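You operate a simulated robot arm through the tools that you are given. There is no shell and no other tool.

The job below is to be done with a simulated robot arm. You get a single attempt, and the scene is never put back.

JOB
Scan slide M-36 at 2400 dpi.
Fine: load it, shut the scanner tray, slide the feed knob to Feed; watch the display; one scan; leave it loaded, the dial set and the scanner on.

It is judged by the outcome, as a careful person would: the job done as asked, and still so three seconds after it is handed in. It fails if anything else is knocked over, pushed out of place, dropped, spilled or broken.

ROBOT AND FRAMES
A 7-joint arm with a fingered hand, fixed in place. Base frame: the origin is at the foot of the arm, x ahead of it, y to its left, z up; the work surface is at about z = 0.8. Units: m, degrees, N and s.
With the tool pointing down near the work surface it reaches from about 0.2 to 0.8 m from the base axis. Its first joint turns from -166.0 to 166.0 degrees. Payload 4.9 kg.
The tool frame sits at the grasp point between the pads (the TCP): z along the fingers, y along the line on which they close. The tips reach 0.032 m beyond it. The gripper opens to 0.192 m. The gripper's body begins 0.089 m behind the TCP. The gripper is a hand of 3 fingers: y runs from the thumb to the fingers, the wrist lies at [0, 0, -0.267] in the tool frame, and closing takes about 1.5 s.
Orientation is that of the tool frame in the base frame, as a unit quaternion [w, x, y, z]. With the fingers straight down and closing along the base's y, the tool's x points along the base's -x, its y along +y and its z along -z.

CONTROLS
- The arm moves only by the tool send_rows. Its argument "motion" is a list that holds one entry, the list of rows, each a list of 7 numbers: the turn, a rotation vector about the tool's x, y, z in units of 90 degrees (1.0 is 90 degrees), then the shift along the tool's x, y, z in units of 300 mm (1.0 is 300 mm), then the closure in counts, from 0 (fully open) to 255 (shut). In form: [[[ax, ay, az, tx, ty, tz, fingers], ...]]. A call has 1 to 20 rows; each row is the pose to reach, as a shift and turn from the pose commanded when the call began, along the tool's axes at that moment. A call with a number of a shift or a turn outside -1 to 1 is refused whole. A row lasts 0.2 s, in which the tool goes at most 0.05 m and 8.6 degrees; a call with a longer step from one row to the next is refused whole, and so is a gripper value outside its range. Where a pose cannot be reached the arm comes as near as it can. A force on the tool above 40 N (or 10 N above the force at the start of the call, whichever is more), or a blocked arm, ends the call early, and 0.2 s more pass. Each finger travels about 0.153 m/s and halts on what it meets, pressing with about 23 N; the grip force reading is that of the motor and also rises with nothing between the fingers. The clock runs only during rows and for 0.2 s after the last one: add rows that repeat a pose to give the fingers time. The reply holds the time, the measured pose of the TCP, the force on the tool along the base axes, the opening and the grip force, in the units named above and with some noise, with the torque about the TCP (base axes, N m) and any sound that the robot's microphone picked up.
- Cameras (640 x 400 px; columns grow to the right, rows downward): "scene" is fixed at [0.0476, -0.653, 1.3863]; the picture's right is [0.47, -0.88, 0.00], its down [-0.76, -0.41, -0.49] and it looks along [0.44, 0.23, -0.87] (base axes); focal length 272 px, centre (320, 200). "wrist" rides on the gripper at [0.08, -0.046, -0.113] in the tool frame; the picture's right is [0.50, 0.87, 0.00], its down [-0.67, 0.39, -0.63] and it looks along [-0.55, 0.32, 0.78] (tool axes); focal length 226 px, centre (320, 200). There is no depth. A picture from a camera that has moved, and an enlarged one, comes with that camera's place and axes in the base frame and with its lens. The place of the scene camera against the robot may be out by one fixed shift of up to 0.012 m in any direction.
- capture(camera): a new picture of that camera. The clock stands still meanwhile.
- preshape(shape): the hand has 3 fingers and takes this shape, open, in about a second: jaw (thumb against the fingers, like two jaws); tri (thumb and two fingers); tip (a fingertip pinch); poke (one finger out to press); point (the index stretched); flat (the hand flat); cup (the hand cupped); fist (a fist). The gripper value then closes the fingers along that shape, each until it touches; the sizes above hold for jaw. It gives what a move gives, with no picture.
- zoom(camera, box): a new picture of the part [left, top, right, bottom] of that camera's present view, enlarged. The clock stands still meanwhile.
- sign_off(): hands the job in; it is judged then, once.

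Nothing tells you positions but the pictures and the camera data. Unless the task says otherwise, let go and move clear before handing in.

The tools are called as name(argument=value, ...) on one line, values as JSON. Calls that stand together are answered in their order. send_rows: Moves the arm, as the interface text tells. Its arguments: {"type":"object","properties":{"motion":{"type":"array","items":{"type":"array","items":{"type":"array","items":{"type":"number"}}}}},"required":["motion"]} The other tools are called the same way: preshape (shape) gives the hand a shape; capture (camera) takes a picture; zoom (camera, box) takes an enlarged picture of a part of a camera's view; sign_off () hands the job in.

At the start:

```text
t: 0.0
eef_pos: [0.2224, -0.3959, 1.1014]
ee_rot: [-0.001, 0.0, 1.0, 0.0]
wrist_force: [0.3, 0.3, 0.5]
moment: [-0.04, 0.0, -0.01]
finger_gap: 0.1919
grip_force: 0.0
shape: jaw
```

scene: 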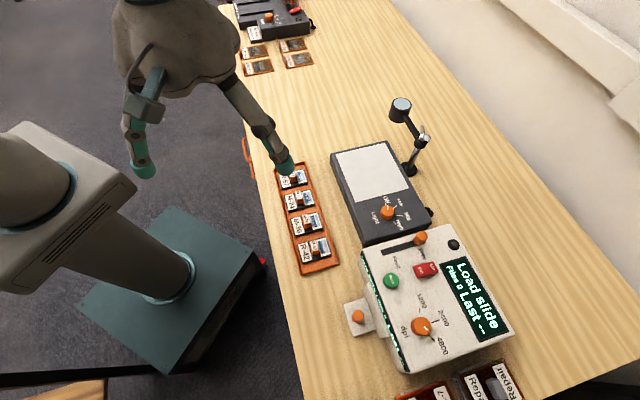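
wrist: 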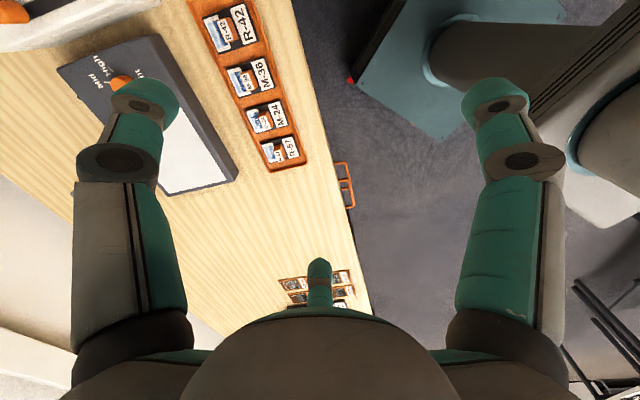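

I see a slide rack (orange) with four slides, a light table, and a scanner with a display, knobs and a tray. I'll look closely at each before moving.

zoom(camera="scene", box=[260, 150, 360, 280])

zoom(camera="scene", box=[330, 220, 530, 400])

zoom(camera="scene", box=[220, 0, 480, 250])

zoom(camera="wrist", box=[180, 0, 340, 180])

```text
3.08 times, centred on (310, 215) of scene
camera zoom: at [0.0476, -0.653, 1.3863], right [0.47, -0.88, 0.0], down [-0.76, -0.41, -0.49], along [0.44, 0.23, -0.87], focal length 836 px, centre (351, 154)
```

zoom: 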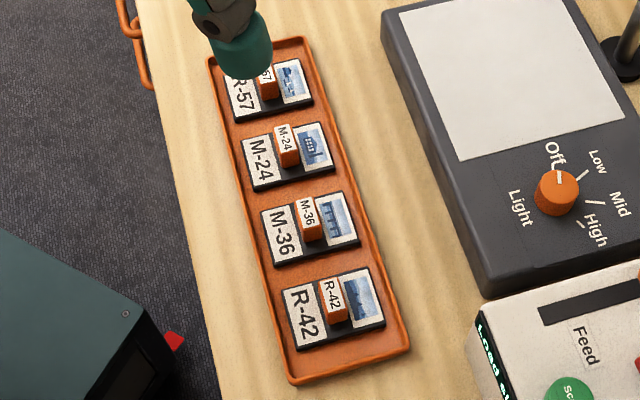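

```text
2.22 times, centred on (430, 310) of scene
camera zoom: at [0.0476, -0.653, 1.3863], right [0.47, -0.88, 0.0], down [-0.76, -0.41, -0.49], along [0.44, 0.23, -0.87], focal length 604 px, centre (76, -44)
```

zoom: 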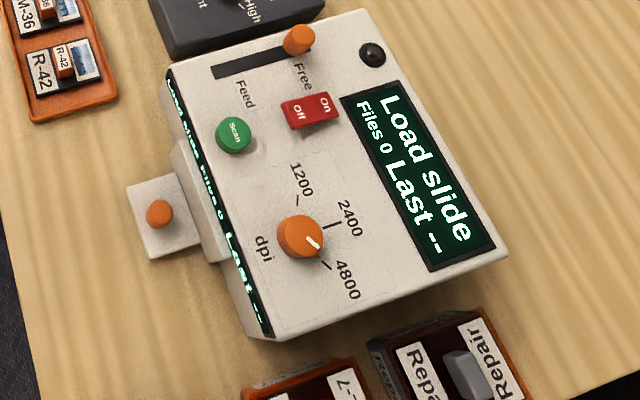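

```text
1.60 times, centred on (350, 125) of scene
camera zoom: at [0.0476, -0.653, 1.3863], right [0.47, -0.88, 0.0], down [-0.76, -0.41, -0.49], along [0.44, 0.23, -0.87], focal length 435 px, centre (272, 320)
```

zoom: 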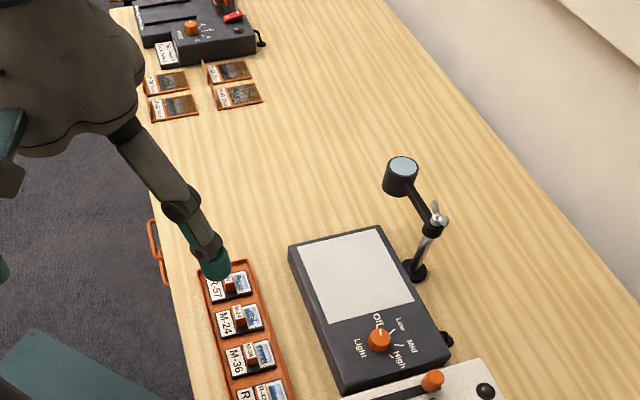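

```text
2.22 times, centred on (260, 90) of wrist
camera zoom: at [0.1411, -0.4425, 1.2154], right [-0.5, 0.87, 0.0], down [0.67, 0.39, 0.63], along [0.55, 0.32, -0.78], focal length 502 px, centre (453, 444)
```

zoom: 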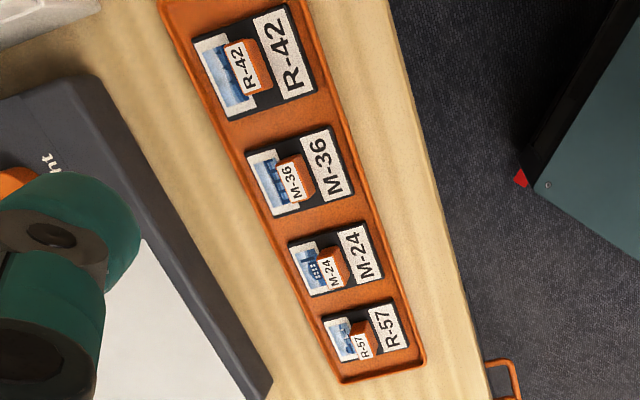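

The dial seems to point near 4800 and the tray (white plate with orange knob) may be out toward the robot. I'll swing the hand over so the wrist camera can look at the scanner.

send_rows(motion=[[[0, 0, 0.083, 0.073, -0.05, 0, 0], [0, 0, 0.166, 0.147, -0.1, 0, 0], [0, 0, 0.25, 0.22, -0.15, 0, 0], [0, 0, 0.333, 0.293, -0.2, 0, 0], [0, 0, 0.416, 0.366, -0.25, 0, 0], [0, 0, 0.5, 0.44, -0.3, 0, 0], [0, 0, 0.583, 0.513, -0.35, 0, 0], [0, 0, 0.666, 0.586, -0.4, 0, 0], [0, 0, 0.75, 0.66, -0.45, 0, 0], [0, 0, 0.833, 0.733, -0.5, 0, 0]]])

capture(camera="wrist")

capture(camera="scene")

```text
t: 2.2
eef_pos: [0.0017, -0.5457, 1.1029]
ee_rot: [0.0, 0.61, 0.793, 0.0]
wrist_force: [-0.1, 0.2, 0.2]
moment: [0.03, -0.02, -0.02]
finger_gap: 0.1918
grip_force: 0.0
shape: jaw
```

```text
taken
camera wrist: at [-0.0643, -0.4808, 1.216], right [0.71, 0.71, 0.0], down [0.55, -0.55, 0.63], along [0.45, -0.45, -0.78], focal length 226 px, centre (320, 200)
```

wrist: 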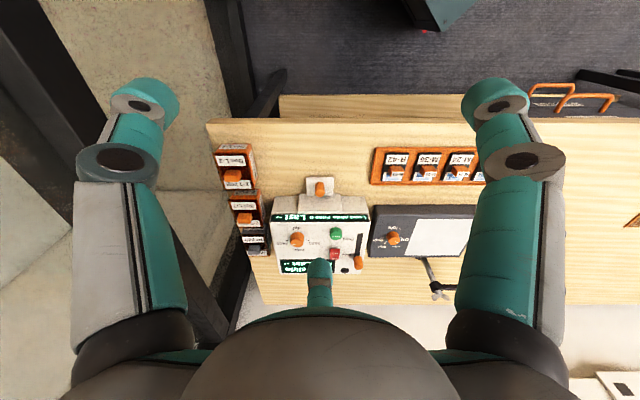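

```text
taken
```

scene: 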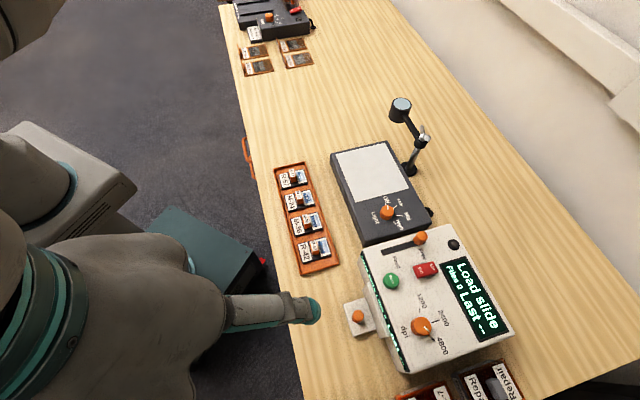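

zoom(camera="wrist", box=[200, 130, 390, 290])

zoom(camera="wrist", box=[360, 135, 490, 215])

zoom(camera="scene", box=[340, 290, 400, 350])

zoom(camera="scene", box=[385, 220, 515, 350])

zoom(camera="scene", box=[270, 190, 345, 250])

```text
2.50 times, centred on (295, 210) of wrist
camera zoom: at [-0.0643, -0.4808, 1.216], right [0.71, 0.71, 0.0], down [0.55, -0.55, 0.63], along [0.45, -0.45, -0.78], focal length 565 px, centre (382, 175)
```

zoom: 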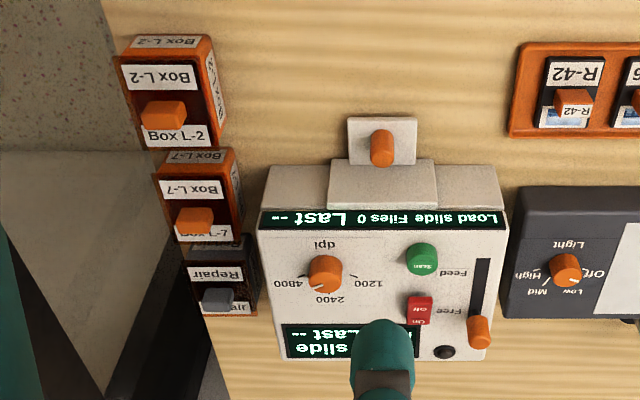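

```text
4.92 times, centred on (425, 175) of wrist
camera zoom: at [-0.0643, -0.4808, 1.216], right [0.71, 0.71, 0.0], down [0.55, -0.55, 0.63], along [0.45, -0.45, -0.78], focal length 1113 px, centre (-197, 323)
```

zoom: 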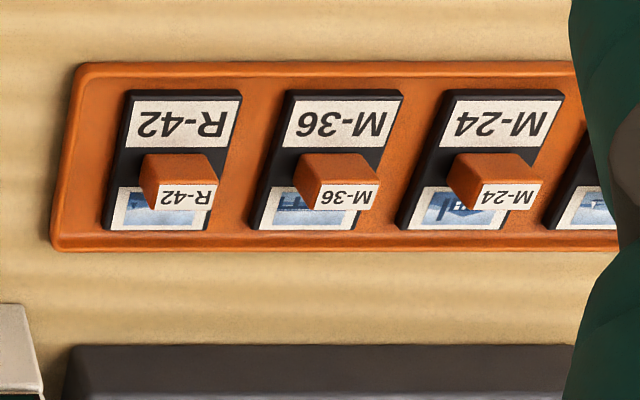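

```text
6.67 times, centred on (370, 320) of scene
camera zoom: at [0.0476, -0.653, 1.3863], right [0.47, -0.88, 0.0], down [-0.76, -0.41, -0.49], along [0.44, 0.23, -0.87], focal length 1811 px, centre (-13, -600)
```

zoom: 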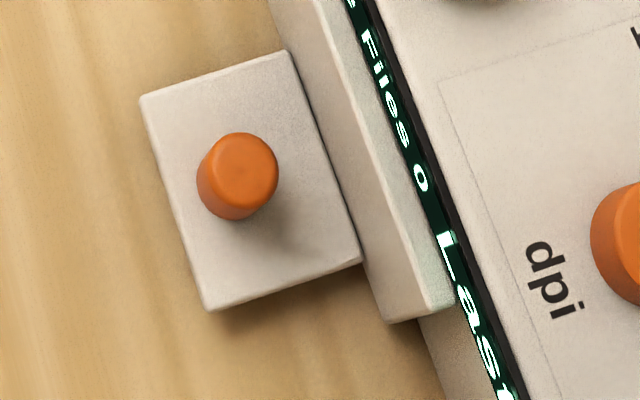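

```text
3.08 times, centred on (450, 285) of scene
camera zoom: at [0.0476, -0.653, 1.3863], right [0.47, -0.88, 0.0], down [-0.76, -0.41, -0.49], along [0.44, 0.23, -0.87], focal length 836 px, centre (-80, -62)
```

zoom: 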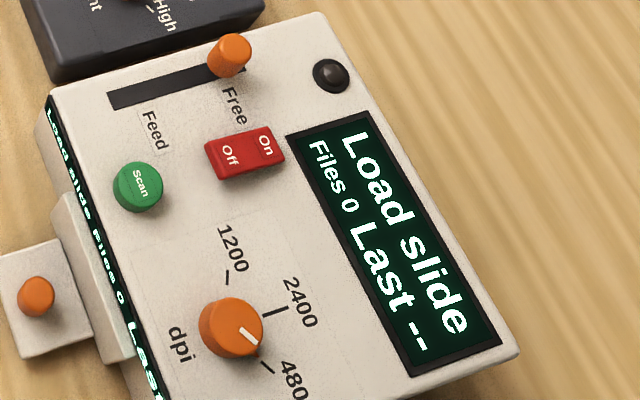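

```text
6.67 times, centred on (308, 220) of scene
camera zoom: at [0.0476, -0.653, 1.3863], right [0.47, -0.88, 0.0], down [-0.76, -0.41, -0.49], along [0.44, 0.23, -0.87], focal length 1811 px, centre (403, 67)
```

zoom: 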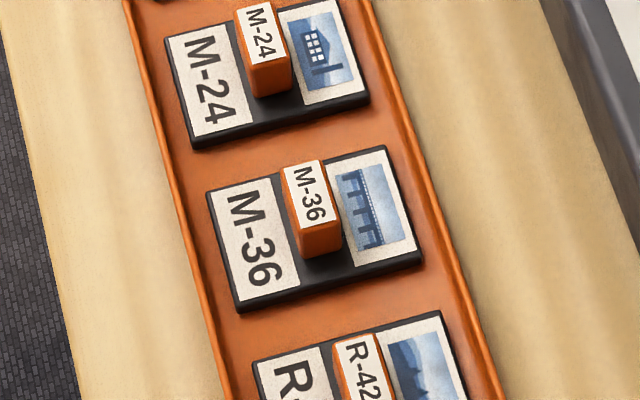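

The tray looks shut (its knob plate sticks out beneath a hood); the dial reads 4800, the feed knob is at Free, and power is On. I'll check what the hand shapes look like here in free air.

preshape(shape="tip")

capture(camera="wrist")

capture(camera="scene")

preshape(shape="poke")

capture(camera="wrist")

capture(camera="scene")

preshape(shape="tri")

capture(camera="wrist")

capture(camera="scene")

```text
t: 3.1
eef_pos: [0.0016, -0.5442, 1.1023]
ee_rot: [0.0, 0.608, 0.794, 0.0]
wrist_force: [-0.2, -0.5, 1.1]
moment: [0.01, -0.03, 0.01]
finger_gap: 0.1917
grip_force: 0.2
shape: tip
```

```text
taken
camera wrist: at [-0.0639, -0.4807, 1.2158], right [0.71, 0.71, 0.0], down [0.55, -0.55, 0.63], along [0.45, -0.45, -0.78], focal length 226 px, centre (320, 200)
```

wrist: 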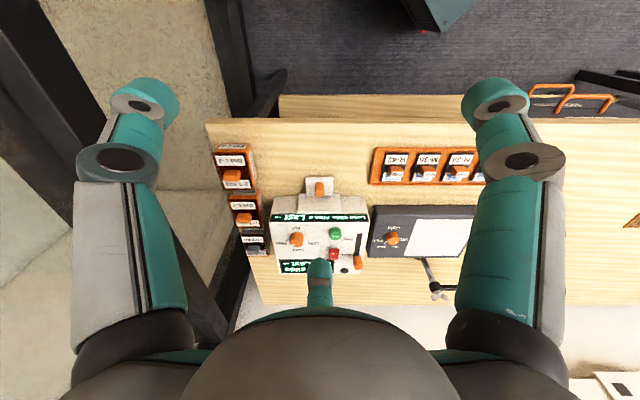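

```text
taken
```

scene: 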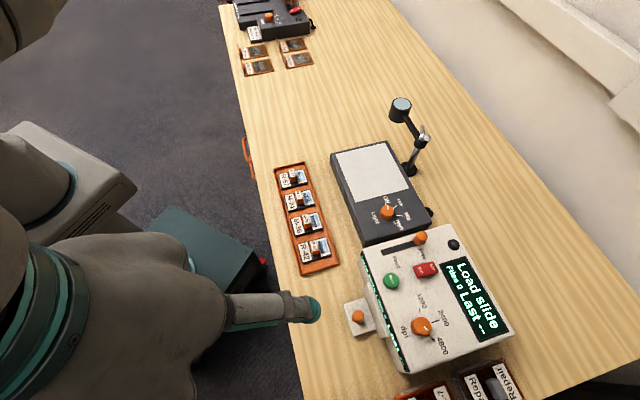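

```text
t: 4.0
eef_pos: [0.0015, -0.5451, 1.1018]
ee_rot: [0.0, 0.608, 0.794, 0.0]
wrist_force: [0.1, 0.0, -0.3]
moment: [0.02, 0.01, -0.03]
finger_gap: 0.0001
grip_force: 0.0
shape: poke
```

```text
taken
camera wrist: at [-0.0639, -0.4807, 1.2158], right [0.71, 0.71, 0.0], down [0.55, -0.55, 0.63], along [0.45, -0.45, -0.78], focal length 226 px, centre (320, 200)
```

wrist: 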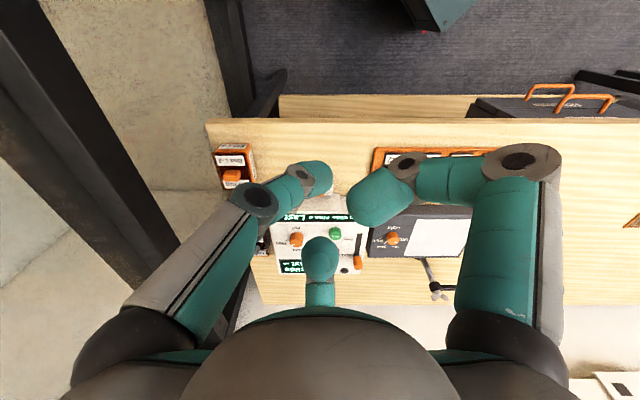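

```text
taken
```

scene: 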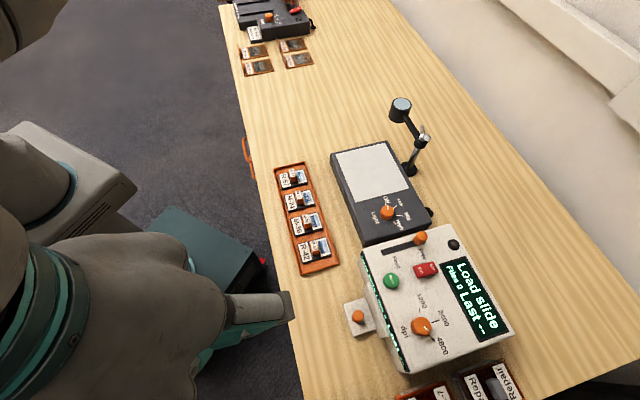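

```text
t: 4.9
eef_pos: [0.001, -0.5455, 1.1037]
ee_rot: [0.0, 0.608, 0.794, 0.0]
wrist_force: [-0.4, 0.4, 0.3]
moment: [-0.02, 0.02, -0.01]
finger_gap: 0.192
grip_force: 0.0
shape: tri
```

```text
taken
camera wrist: at [-0.0639, -0.4807, 1.2158], right [0.71, 0.71, 0.0], down [0.55, -0.55, 0.63], along [0.45, -0.45, -0.78], focal length 226 px, centre (320, 200)
```

wrist: 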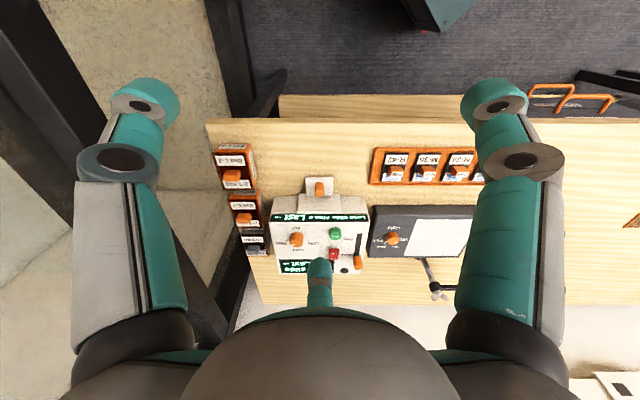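

```text
taken
```

scene: 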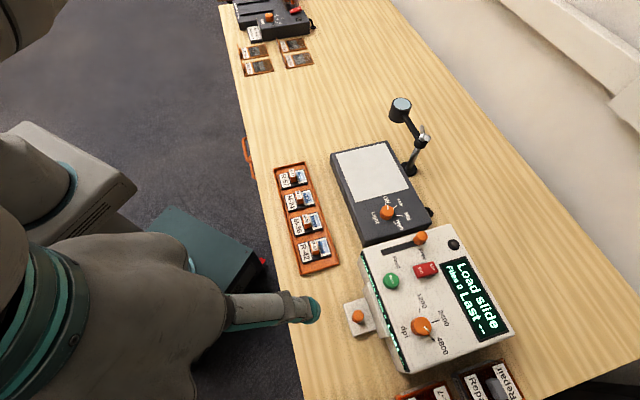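

preshape(shape="jaw")

send_rows(motion=[[[0, 0, 0, 0, 0, 0, 180], [0, 0, 0, 0, 0, 0, 180], [0, 0, 0, 0, 0, 0, 180], [0, 0, 0, 0, 0, 0, 180], [0, 0, 0, 0, 0, 0, 180], [0, 0, 0, 0, 0, 0, 180], [0, 0, 0, 0, 0, 0, 180]]])

capture(camera="wrist")

preshape(shape="tip")

send_rows(motion=[[[0, 0, 0, 0, 0, 0, 180], [0, 0, 0, 0, 0, 0, 180], [0, 0, 0, 0, 0, 0, 180], [0, 0, 0, 0, 0, 0, 180], [0, 0, 0, 0, 0, 0, 180], [0, 0, 0, 0, 0, 0, 180], [0, 0, 0, 0, 0, 0, 180]]])

capture(camera="wrist")

preshape(shape="tri")

send_rows(motion=[[[0, 0, 0, 0, 0, 0, 180], [0, 0, 0, 0, 0, 0, 180], [0, 0, 0, 0, 0, 0, 180], [0, 0, 0, 0, 0, 0, 180], [0, 0, 0, 0, 0, 0, 180], [0, 0, 0, 0, 0, 0, 180], [0, 0, 0, 0, 0, 0, 180]]])

capture(camera="wrist")

```text
t: 5.8
eef_pos: [0.0027, -0.5448, 1.1025]
ee_rot: [0.001, 0.608, 0.794, -0.001]
wrist_force: [0.7, 0.3, -0.3]
moment: [0.0, -0.02, -0.03]
finger_gap: 0.1917
grip_force: 0.0
shape: jaw
```

```text
t: 7.4
eef_pos: [0.002, -0.5453, 1.1026]
ee_rot: [0.0, 0.609, 0.793, 0.0]
wrist_force: [0.0, 0.6, 0.1]
moment: [-0.02, 0.03, 0.02]
finger_gap: 0.0569
grip_force: 0.1
shape: jaw
```

```text
taken
camera wrist: at [-0.064, -0.4808, 1.2158], right [0.71, 0.71, 0.0], down [0.55, -0.55, 0.63], along [0.45, -0.45, -0.78], focal length 226 px, centre (320, 200)
```

wrist: 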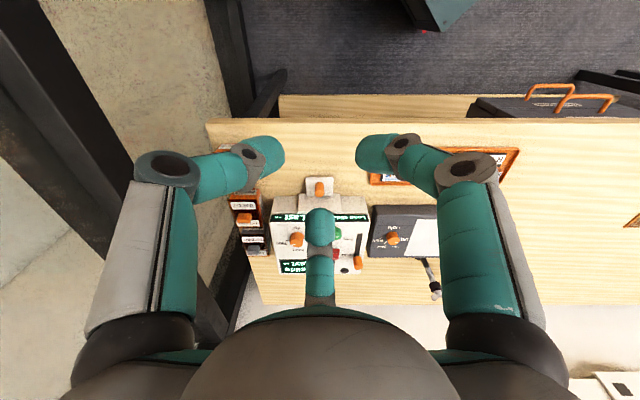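

```text
t: 8.3
eef_pos: [0.0024, -0.5452, 1.1026]
ee_rot: [-0.001, 0.609, 0.793, 0.0]
wrist_force: [-0.1, 0.2, 0.2]
moment: [-0.02, 0.01, -0.02]
finger_gap: 0.192
grip_force: 0.1
shape: tip
```

```text
t: 9.9
eef_pos: [0.0019, -0.546, 1.1021]
ee_rot: [0.0, 0.609, 0.793, 0.0]
wrist_force: [0.0, 0.0, -0.2]
moment: [-0.01, -0.01, 0.02]
finger_gap: 0.0569
grip_force: 0.0
shape: tip
```

```text
taken
camera wrist: at [-0.064, -0.4808, 1.2158], right [0.71, 0.71, 0.0], down [0.55, -0.55, 0.63], along [0.45, -0.45, -0.78], focal length 226 px, centre (320, 200)
```

wrist: 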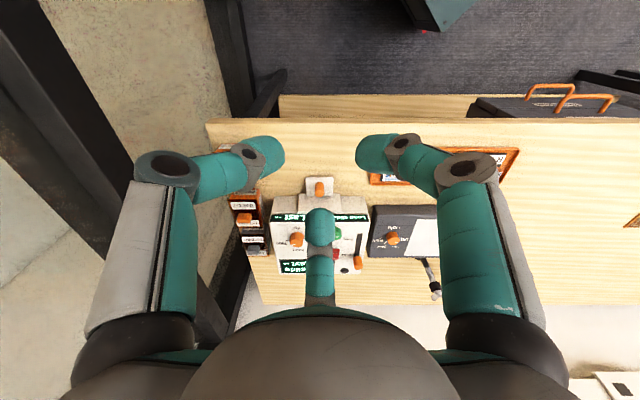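

```text
t: 10.8
eef_pos: [0.0021, -0.5442, 1.1019]
ee_rot: [0.0, 0.609, 0.793, 0.0]
wrist_force: [-1.0, -0.4, 0.0]
moment: [-0.01, 0.02, -0.03]
finger_gap: 0.192
grip_force: 0.0
shape: tri
```

```text
t: 12.4
eef_pos: [0.0018, -0.5452, 1.1015]
ee_rot: [0.0, 0.609, 0.793, 0.0]
wrist_force: [0.8, 0.1, 1.0]
moment: [0.02, 0.03, -0.02]
finger_gap: 0.0568
grip_force: 0.1
shape: tri
```

```text
taken
camera wrist: at [-0.064, -0.4808, 1.2158], right [0.71, 0.71, 0.0], down [0.55, -0.55, 0.63], along [0.45, -0.45, -0.78], focal length 226 px, centre (320, 200)
```

wrist: 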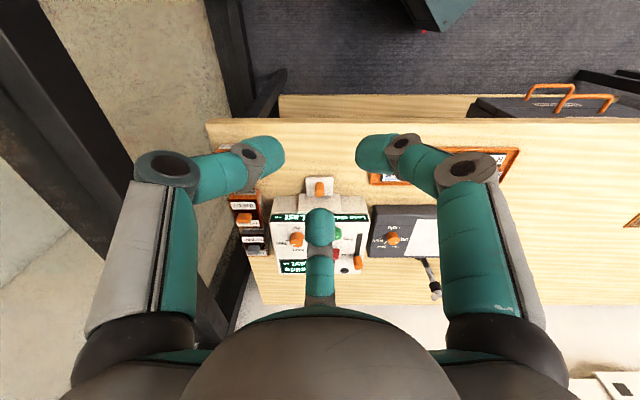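

All three shapes close the same way: three fingers 120° apart, closing to the tool axis. I'll open the hand and move further over for a second view to triangulate the scanner.

send_rows(motion=[[[0, 0, 0, -0.1, 0.02, 0, 0], [0, 0, 0, -0.2, 0.04, 0, 0], [0, 0, 0, -0.3, 0.06, 0, 0], [0, 0, 0, -0.4, 0.08, 0, 0], [0, 0, 0, -0.515, 0.107, 0, 0], [0, 0, 0, -0.515, 0.107, 0, 0]]])

capture(camera="wrist")

zoom(camera="wrist", box=[170, 20, 470, 210])

```text
t: 13.8
eef_pos: [0.0737, -0.6855, 1.1017]
ee_rot: [0.001, 0.609, 0.793, 0.0]
wrist_force: [0.0, -0.2, 0.1]
moment: [0.01, 0.03, 0.0]
finger_gap: 0.192
grip_force: 0.1
shape: tri
```

```text
taken
camera wrist: at [0.0069, -0.622, 1.2157], right [0.71, 0.71, 0.0], down [0.55, -0.55, 0.63], along [0.45, -0.45, -0.78], focal length 226 px, centre (320, 200)
```

wrist: 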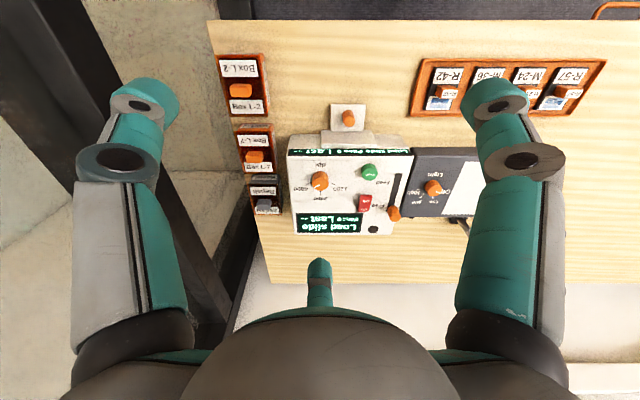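

```text
2.11 times, centred on (320, 115) of wrist
camera zoom: at [0.0069, -0.622, 1.2157], right [0.71, 0.71, 0.0], down [0.55, -0.55, 0.63], along [0.45, -0.45, -0.78], focal length 476 px, centre (320, 379)
```

zoom: 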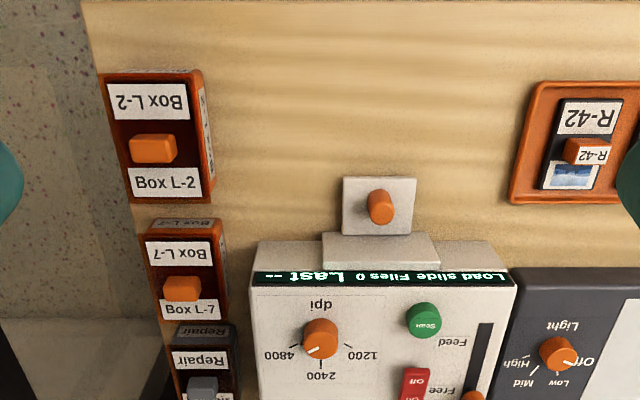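

I triangulate the dial at about (0.175, -0.790) with its top at z≈0.88, the tray knob at about (0.139, -0.685, 0.83), and the M-36 handle at about (0.266, -0.498, 0.83). First I'll hover above the dial with the fingers partly closed.

send_rows(motion=[[[0, 0, 0, -0.085, 0.047, 0.067, 40], [0, 0, 0, -0.17, 0.094, 0.133, 80], [0, 0, 0, -0.254, 0.141, 0.2, 120], [0, 0, 0, -0.338, 0.188, 0.266, 160], [0, 0, 0, -0.423, 0.2357, 0.333, 170], [0, 0, 0, -0.423, 0.2357, 0.333, 170], [0, 0, 0, -0.423, 0.2357, 0.333, 170]]])

capture(camera="wrist")

capture(camera="scene")

```text
t: 15.4
eef_pos: [0.164, -0.7573, 0.9999]
ee_rot: [0.001, 0.609, 0.793, 0.0]
wrist_force: [-0.3, -0.6, 0.0]
moment: [0.02, 0.03, 0.01]
finger_gap: 0.0644
grip_force: 0.1
shape: tri
out of reach, approached as far as the arm can: row 4, 5, 6, 7
```

```text
taken
camera wrist: at [0.098, -0.6925, 1.1143], right [0.71, 0.71, 0.0], down [0.55, -0.55, 0.63], along [0.45, -0.45, -0.78], focal length 226 px, centre (320, 200)
```

wrist: 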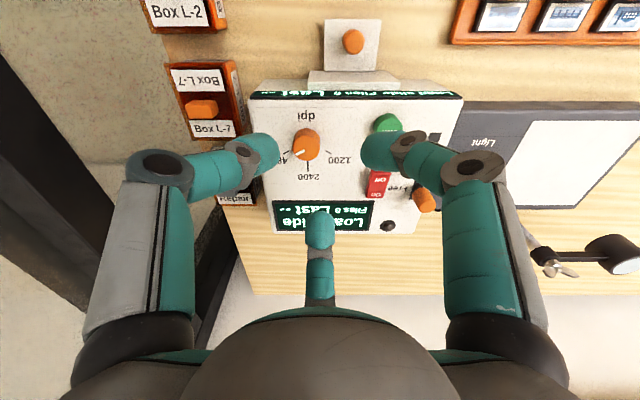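

```text
taken
```

scene: 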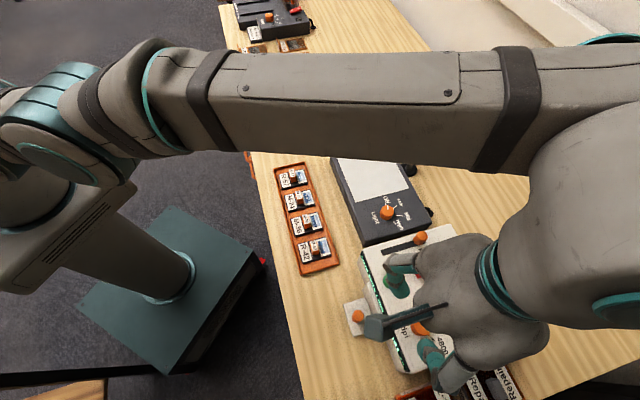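

The dial is just beyond vertical reach, so I'll tilt the tool outward. I'll zoom first to refine the dial's position.

zoom(camera="wrist", box=[240, 70, 470, 240])

zoom(camera="wrist", box=[270, 0, 430, 100])

```text
2.35 times, centred on (355, 155) of wrist
camera zoom: at [0.098, -0.6925, 1.1143], right [0.71, 0.71, 0.0], down [0.55, -0.55, 0.63], along [0.45, -0.45, -0.78], focal length 532 px, centre (238, 306)
```

zoom: 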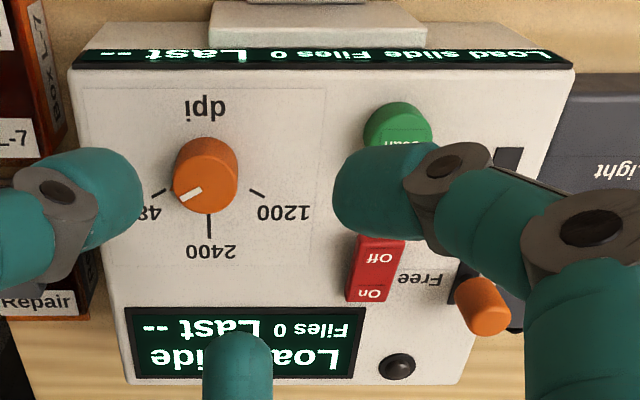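

```text
4.00 times, centred on (350, 50) of wrist
camera zoom: at [0.098, -0.6925, 1.1143], right [0.71, 0.71, 0.0], down [0.55, -0.55, 0.63], along [0.45, -0.45, -0.78], focal length 904 px, centre (200, 800)
```

zoom: 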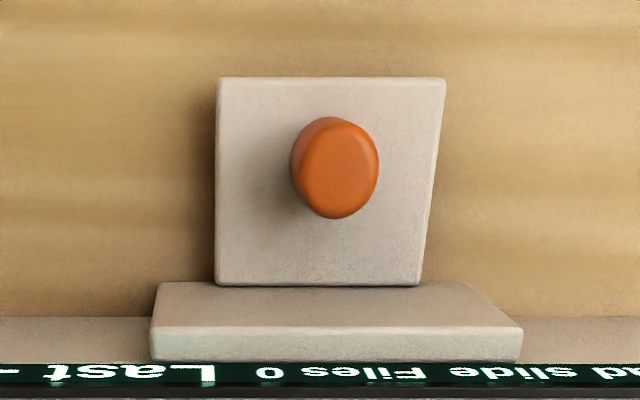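

send_rows(motion=[[[0, -0.055, 0, 0, 0, -0.03, 170], [0, -0.111, 0, 0, 0, -0.067, 170], [0, -0.111, 0, 0, 0, -0.067, 170]]])

```text
t: 16.2
eef_pos: [0.1646, -0.7551, 1.0143]
ee_rot: [0.064, 0.607, 0.791, -0.05]
wrist_force: [0.0, -0.7, -5.1]
moment: [-0.09, -0.08, 0.01]
finger_gap: 0.0642
grip_force: 0.0
shape: tri
```

send_rows(motion=[[[0.0145, 0, 0.082, -0.005, -0.004, 0.06, 170], [0.029, 0, 0.164, -0.01, -0.008, 0.12, 170], [0.0435, 0, 0.246, -0.016, -0.012, 0.18, 170], [0.058, 0, 0.328, -0.021, -0.016, 0.234, 170], [0.058, 0, 0.328, -0.021, -0.016, 0.234, 170]]])

capture(camera="wrist")

capture(camera="scene")

```text
t: 17.4
eef_pos: [0.1633, -0.777, 0.9536]
ee_rot: [0.053, 0.79, 0.606, -0.069]
wrist_force: [0.9, 0.0, 0.5]
moment: [0.0, -0.01, 0.0]
finger_gap: 0.0638
grip_force: 0.1
shape: tri
```

```text
taken
camera wrist: at [0.1439, -0.6704, 1.0512], right [0.96, 0.25, -0.09], down [0.23, -0.63, 0.74], along [0.13, -0.73, -0.67], focal length 226 px, centre (320, 200)
```

wrist: 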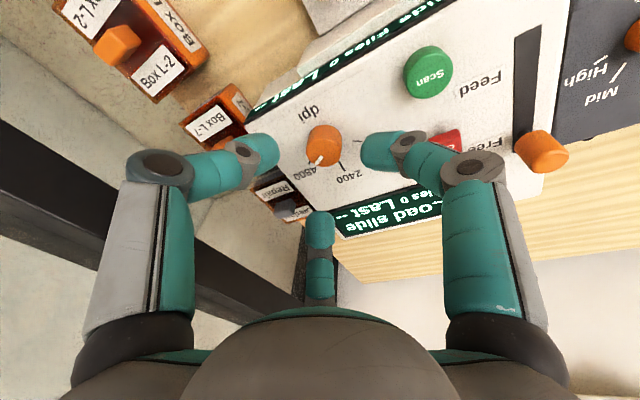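

```text
taken
```

scene: 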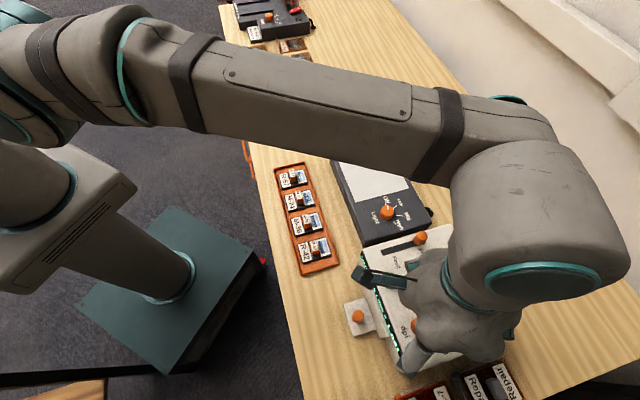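

zoom(camera="wrist", box=[260, 100, 400, 200])

```text
4.00 times, centred on (330, 150) of wrist
camera zoom: at [0.1439, -0.6704, 1.0512], right [0.96, 0.25, -0.09], down [0.23, -0.63, 0.74], along [0.13, -0.73, -0.67], focal length 904 px, centre (280, 400)
```

zoom: 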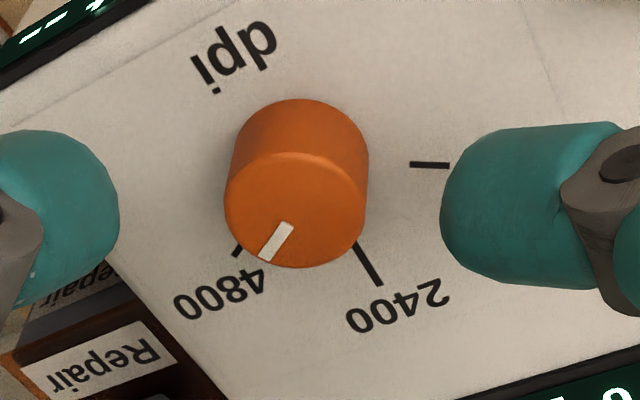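

The dial's knob sits about 2 mm from the tool axis. I'll descend around it and close on it gently.

send_rows(motion=[[[0, 0, 0, 0.012, -0.001, 0.04, 170], [0, 0, 0, 0.024, -0.003, 0.08, 170], [0, 0, 0, 0.037, -0.004, 0.122, 170], [0, 0, 0, 0.037, -0.004, 0.122, 170]]])

zoom(camera="wrist", box=[220, 90, 420, 260])

zoom(camera="scene", box=[340, 240, 500, 400])

```text
t: 18.4
eef_pos: [0.1641, -0.7719, 0.9217]
ee_rot: [0.057, 0.79, 0.607, -0.07]
wrist_force: [4.6, 7.3, 30.4]
moment: [0.93, -0.56, -0.06]
finger_gap: 0.0615
grip_force: 0.0
shape: tri
```

```text
2.35 times, centred on (320, 175) of wrist
camera zoom: at [0.1444, -0.6656, 1.018], right [0.96, 0.25, -0.09], down [0.23, -0.63, 0.74], along [0.13, -0.74, -0.66], focal length 532 px, centre (320, 259)
```

zoom: 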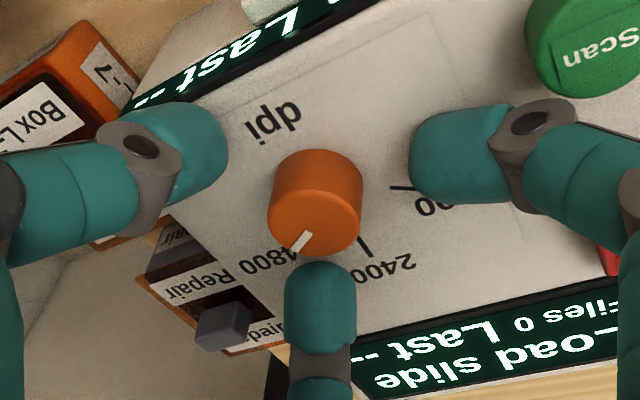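

```text
2.50 times, centred on (420, 320) of scene
camera zoom: at [0.0476, -0.653, 1.3863], right [0.47, -0.88, 0.0], down [-0.76, -0.41, -0.49], along [0.44, 0.23, -0.87], focal length 679 px, centre (70, -100)
```

zoom: 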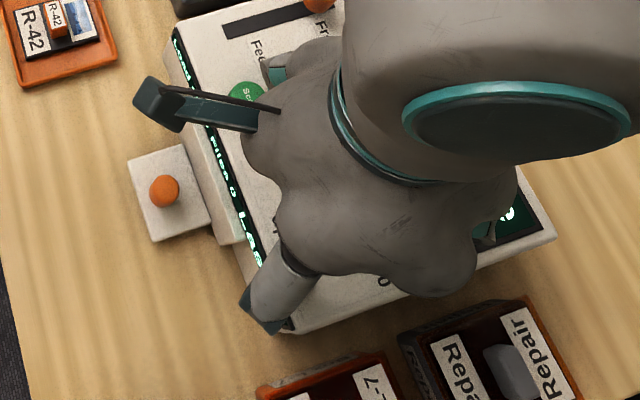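

Inner finger touched the panel (30 N), so the panel is near z≈0.885. I'll back off about 8 mm in command and close on the knob.

send_rows(motion=[[[0, 0, 0, -0.005, 0, -0.028, 170], [0, 0, 0, -0.005, 0, -0.028, 190], [0, 0, 0, -0.005, 0, -0.028, 215], [0, 0, 0, -0.005, 0, -0.028, 240], [0, 0, 0, -0.005, 0, -0.028, 240], [0, 0, 0, -0.005, 0, -0.028, 240]]])

zoom(camera="wrist", box=[220, 90, 420, 260])

```text
t: 19.8
eef_pos: [0.1627, -0.7705, 0.9215]
ee_rot: [0.051, 0.791, 0.606, -0.069]
wrist_force: [-1.8, -3.4, -11.4]
moment: [0.01, 0.0, -0.02]
finger_gap: 0.0272
grip_force: 22.9
shape: tri
```

```text
2.35 times, centred on (320, 175) of wrist
camera zoom: at [0.1438, -0.6646, 1.0195], right [0.96, 0.25, -0.09], down [0.23, -0.64, 0.74], along [0.13, -0.73, -0.67], focal length 532 px, centre (320, 259)
```

zoom: 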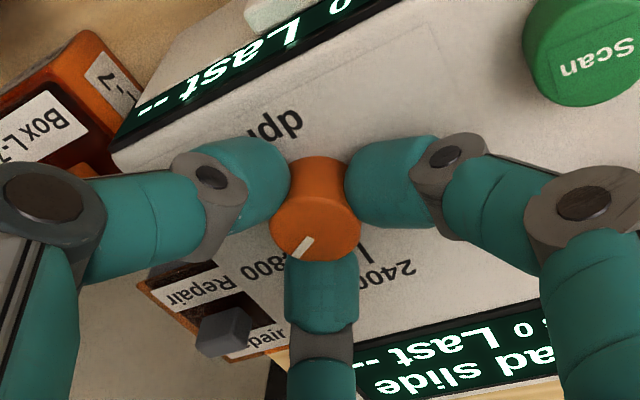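

Firm grip on the dial with no panel load. I'll turn it 60° counter-clockwise (seen from above) about the vertical.

send_rows(motion=[[[-0.0115, 0, -0.0657, -0.001, -0.001, 0.003, 240], [-0.023, 0, -0.1314, -0.001, -0.002, 0.006, 240], [-0.0345, 0, -0.197, -0.002, -0.004, 0.006, 240], [-0.046, 0, -0.263, -0.003, -0.005, 0.006, 240], [-0.0575, 0, -0.3285, -0.004, -0.006, 0.006, 240], [-0.069, 0, -0.394, -0.004, -0.007, 0.006, 240], [-0.0805, 0, -0.46, -0.005, -0.008, 0.006, 240], [-0.092, 0, -0.5256, -0.006, -0.01, 0.006, 240], [-0.1035, 0, -0.591, -0.006, -0.011, 0.006, 240], [-0.115, 0, -0.657, -0.007, -0.012, 0.006, 240], [-0.115, 0, -0.657, -0.007, -0.012, 0.006, 240]]])

zoom(camera="wrist", box=[220, 90, 420, 260])

capture(camera="scene")

```text
t: 22.2
eef_pos: [0.1602, -0.7725, 0.9219]
ee_rot: [0.078, 0.381, 0.921, -0.033]
wrist_force: [-1.9, 9.1, -18.0]
moment: [0.3, 0.1, 0.02]
finger_gap: 0.0262
grip_force: 22.8
shape: tri
```

```text
2.35 times, centred on (320, 175) of wrist
camera zoom: at [0.0574, -0.7368, 1.0202], right [0.26, 0.96, -0.09], down [0.67, -0.12, 0.74], along [0.7, -0.25, -0.67], focal length 532 px, centre (320, 259)
```

zoom: 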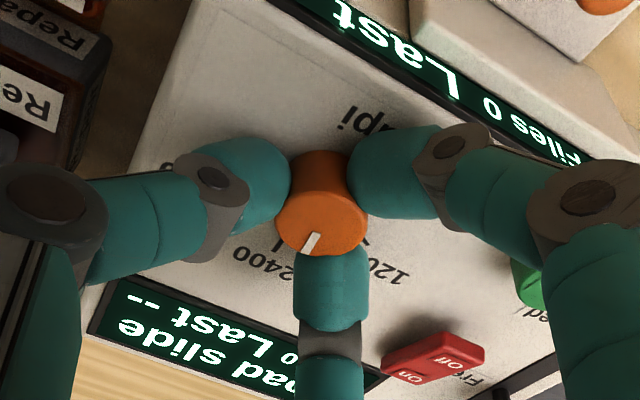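

```text
taken
```

scene: 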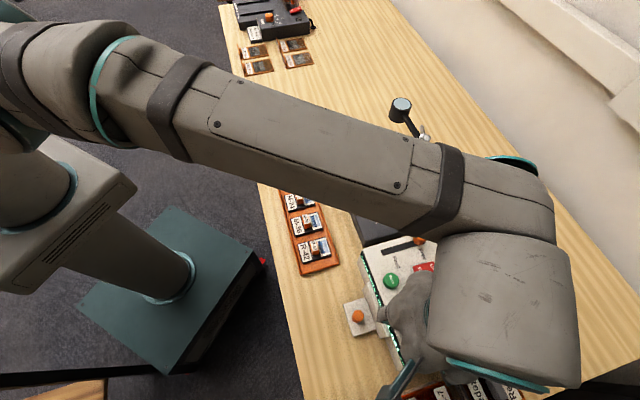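

The pointer turned with the hand. I'll release, rise and check where it points.

send_rows(motion=[[[0, 0, 0, 0, 0, 0, 215], [0, 0, 0, 0, 0, 0, 190], [0, 0, 0, 0, 0, 0, 170], [0, 0, 0, 0, 0, -0.08, 170], [0, 0, 0, 0, 0, -0.16, 170], [0, 0, 0, 0, 0, -0.16, 170]]])

zoom(camera="wrist", box=[220, 70, 420, 240])

```text
t: 23.6
eef_pos: [0.1531, -0.7673, 0.97]
ee_rot: [0.079, 0.381, 0.921, -0.033]
wrist_force: [-0.3, 0.6, -0.2]
moment: [0.01, -0.01, -0.01]
finger_gap: 0.0636
grip_force: 0.2
shape: tri
```

```text
2.35 times, centred on (320, 155) of wrist
camera zoom: at [0.0514, -0.7306, 1.0683], right [0.26, 0.96, -0.09], down [0.67, -0.12, 0.74], along [0.7, -0.25, -0.67], focal length 532 px, centre (320, 306)
```

zoom: 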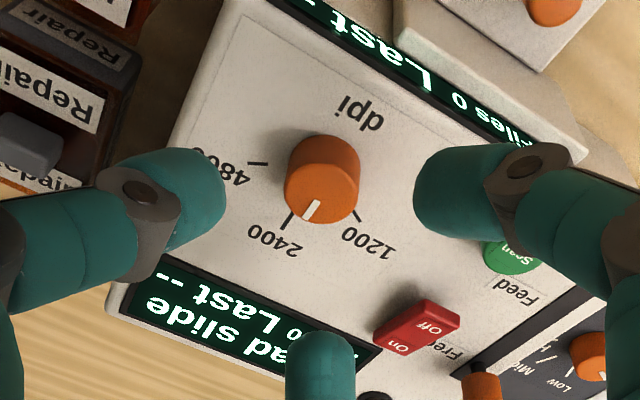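

zoom(camera="wrist", box=[280, 110, 350, 170])

zoom(camera="scene", box=[340, 220, 520, 380])

```text
6.67 times, centred on (315, 140) of wrist
camera zoom: at [0.0514, -0.7306, 1.0683], right [0.26, 0.96, -0.09], down [0.67, -0.12, 0.74], along [0.7, -0.25, -0.67], focal length 1507 px, centre (353, 600)
```

zoom: 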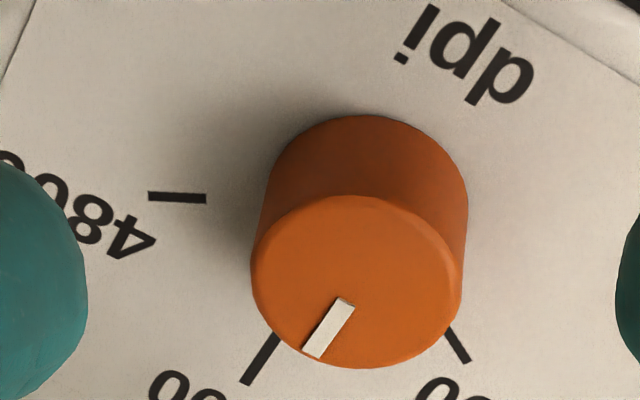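

```text
2.50 times, centred on (430, 300) of scene
camera zoom: at [0.0476, -0.653, 1.3863], right [0.47, -0.88, 0.0], down [-0.76, -0.41, -0.49], along [0.44, 0.23, -0.87], focal length 679 px, centre (45, -50)
```

zoom: 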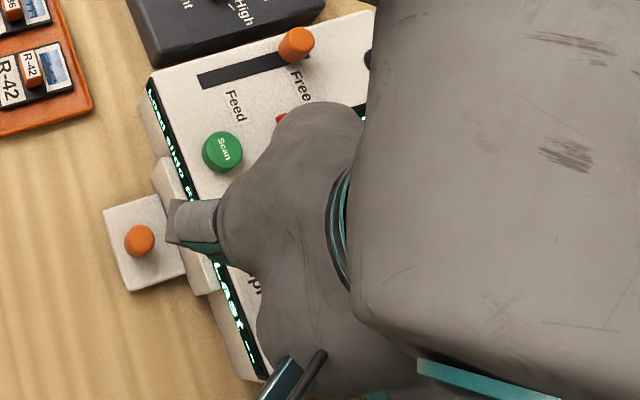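

The pointer is about 5° past the 2400 mark toward 1200. I'll regrip and trim it back.

send_rows(motion=[[[0, 0, 0, 0, 0, 0.06, 170], [0, 0, 0, 0, 0, 0.12, 170], [0, 0, 0, 0, 0, 0.16, 170], [0, 0, 0, 0, 0, 0.16, 195], [0, 0, 0, 0, 0, 0.16, 220], [0, 0, 0, 0, 0, 0.16, 240], [0, 0, 0, 0, 0, 0.16, 240], [0.005, 0, 0.027, 0, 0, 0.16, 240], [0.0095, 0, 0.0547, 0, 0, 0.16, 240], [0.0095, 0, 0.0547, 0, 0, 0.16, 240], [0.0095, 0, 0.0547, 0, 0, 0.16, 215], [0.0095, 0, 0.0547, 0, 0, 0.16, 190], [0.0095, 0, 0.0547, 0, 0, 0.16, 170], [0.0095, 0, 0.0547, 0, 0, 0.08, 170], [0.0095, 0, 0.0547, 0, 0, 0, 170], [0.0095, 0, 0.0547, 0, 0, 0, 170]]])

zoom(camera="wrist", box=[280, 110, 350, 170])

```text
t: 27.0
eef_pos: [0.1553, -0.7662, 0.9694]
ee_rot: [0.079, 0.42, 0.903, -0.035]
wrist_force: [-0.4, -0.1, 0.6]
moment: [-0.02, -0.02, -0.01]
finger_gap: 0.0639
grip_force: 0.2
shape: tri
```

```text
6.67 times, centred on (315, 140) of wrist
camera zoom: at [0.0559, -0.7221, 1.0681], right [0.35, 0.93, -0.09], down [0.65, -0.17, 0.74], along [0.67, -0.31, -0.67], focal length 1507 px, centre (353, 600)
```

zoom: 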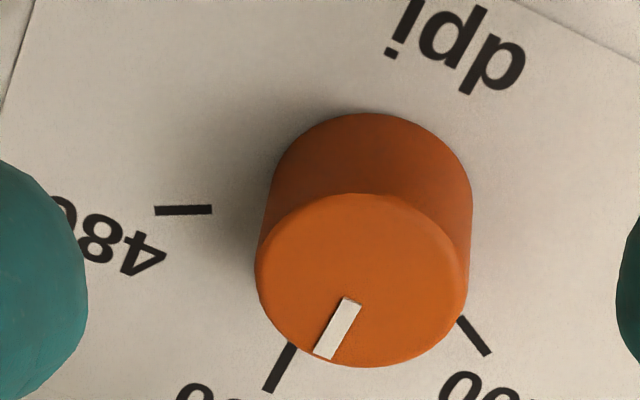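

The pointer is now on 2400. Next is the tray knob: I'll tilt the hand about 22° so the fingers clear the scanner's front, and hover above the knob.

send_rows(motion=[[[0.0045, -0.027, -0.0771, 0.0815, 0.0245, 0.0073, 170], [0.009, -0.054, -0.1542, 0.163, 0.049, 0.0145, 180], [0.0135, -0.081, -0.2313, 0.2444, 0.0734, 0.0218, 188], [0.018, -0.108, -0.3084, 0.326, 0.098, 0.029, 188], [0.0225, -0.135, -0.3855, 0.4073, 0.1223, 0.0363, 188], [0.0225, -0.135, -0.3855, 0.4073, 0.1223, 0.0363, 188]]])

capture(camera="wrist")

capture(camera="scene")

```text
t: 28.4
eef_pos: [0.1064, -0.654, 0.9394]
ee_rot: [0.15, 0.127, 0.973, -0.118]
wrist_force: [0.3, 0.6, 0.5]
moment: [0.01, 0.03, -0.02]
finger_gap: 0.0509
grip_force: 0.1
shape: tri
```

```text
taken
camera wrist: at [-0.0106, -0.6502, 1.0271], right [-0.22, 0.92, -0.33], down [0.56, 0.39, 0.73], along [0.8, -0.03, -0.6], focal length 226 px, centre (320, 200)
```

wrist: 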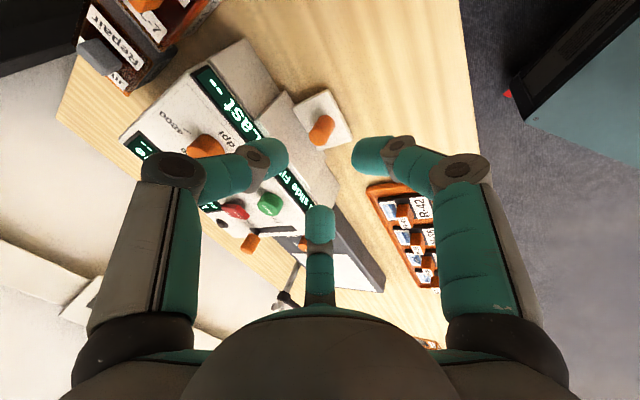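

```text
taken
```

scene: 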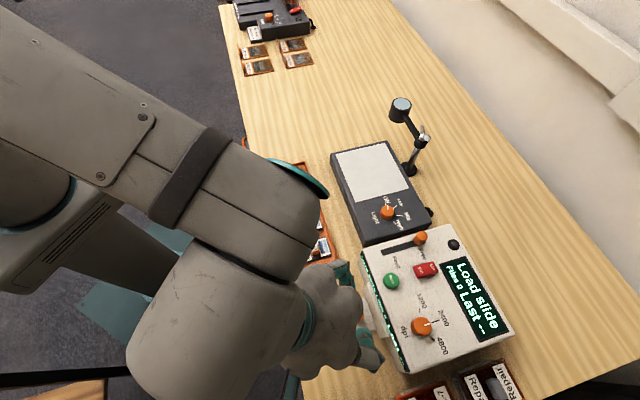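

zoom(camera="wrist", box=[230, 60, 410, 210])

zoom(camera="scene", box=[390, 290, 480, 370])

```text
2.67 times, centred on (320, 135) of wrist
camera zoom: at [-0.0106, -0.6502, 1.0271], right [-0.22, 0.92, -0.33], down [0.56, 0.39, 0.73], along [0.8, -0.03, -0.6], focal length 603 px, centre (320, 373)
```

zoom: 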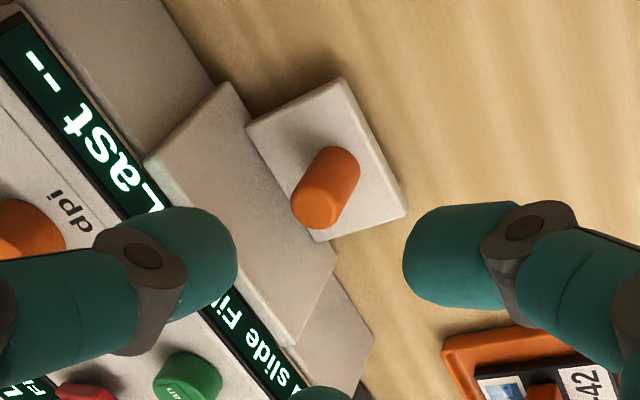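

```text
5.00 times, centred on (435, 330) of scene
camera zoom: at [0.0476, -0.653, 1.3863], right [0.47, -0.88, 0.0], down [-0.76, -0.41, -0.49], along [0.44, 0.23, -0.87], focal length 1358 px, centre (-255, -450)
```

zoom: 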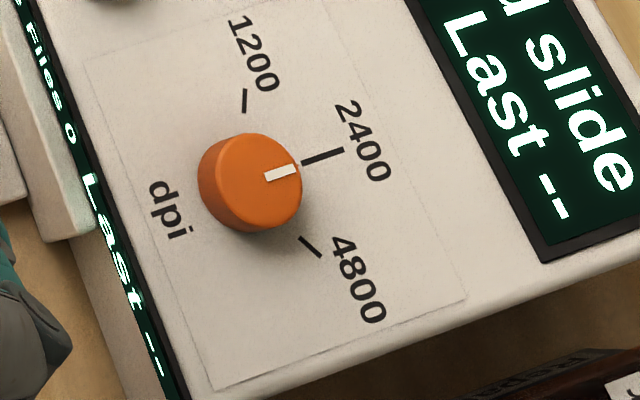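

Knob top is at z≈0.846, base ≈0.82. I'll descend along the tool axis most of the way and check clearance to the hood.

send_rows(motion=[[[0, 0, 0, 0.003, 0.003, 0.08, 188], [0, 0, 0, 0.006, 0.006, 0.16, 188], [0, 0, 0, 0.009, 0.008, 0.22, 188], [0, 0, 0, 0.009, 0.008, 0.22, 188]]])

zoom(camera="wrist", box=[210, 70, 430, 240])

zoom(camera="scene", box=[300, 240, 460, 400])

```text
t: 29.4
eef_pos: [0.1216, -0.6683, 0.8763]
ee_rot: [0.15, 0.127, 0.973, -0.118]
wrist_force: [-0.7, 0.8, -0.3]
moment: [-0.01, 0.01, 0.0]
finger_gap: 0.0509
grip_force: 0.1
shape: tri
```

```text
2.35 times, centred on (320, 155) of wrist
camera zoom: at [0.005, -0.6648, 0.9645], right [-0.22, 0.92, -0.33], down [0.56, 0.39, 0.73], along [0.8, -0.03, -0.6], focal length 532 px, centre (320, 306)
```

zoom: 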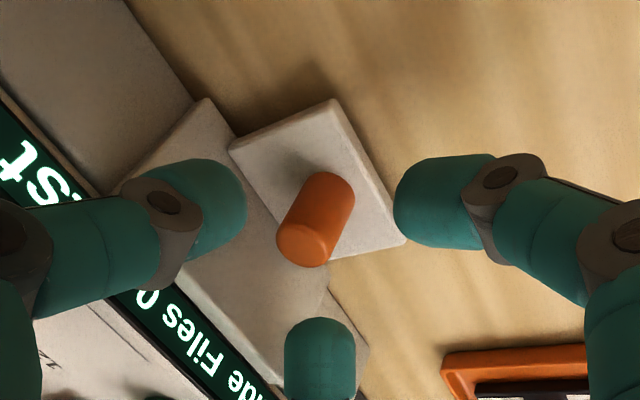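

```text
2.50 times, centred on (380, 320) of scene
camera zoom: at [0.0476, -0.653, 1.3863], right [0.47, -0.88, 0.0], down [-0.76, -0.41, -0.49], along [0.44, 0.23, -0.87], focal length 679 px, centre (170, -100)
```

zoom: 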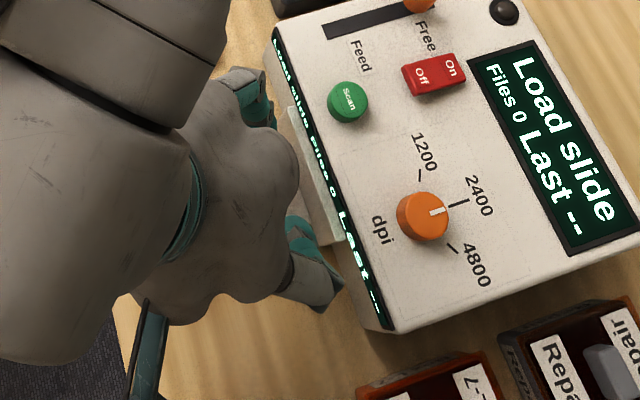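

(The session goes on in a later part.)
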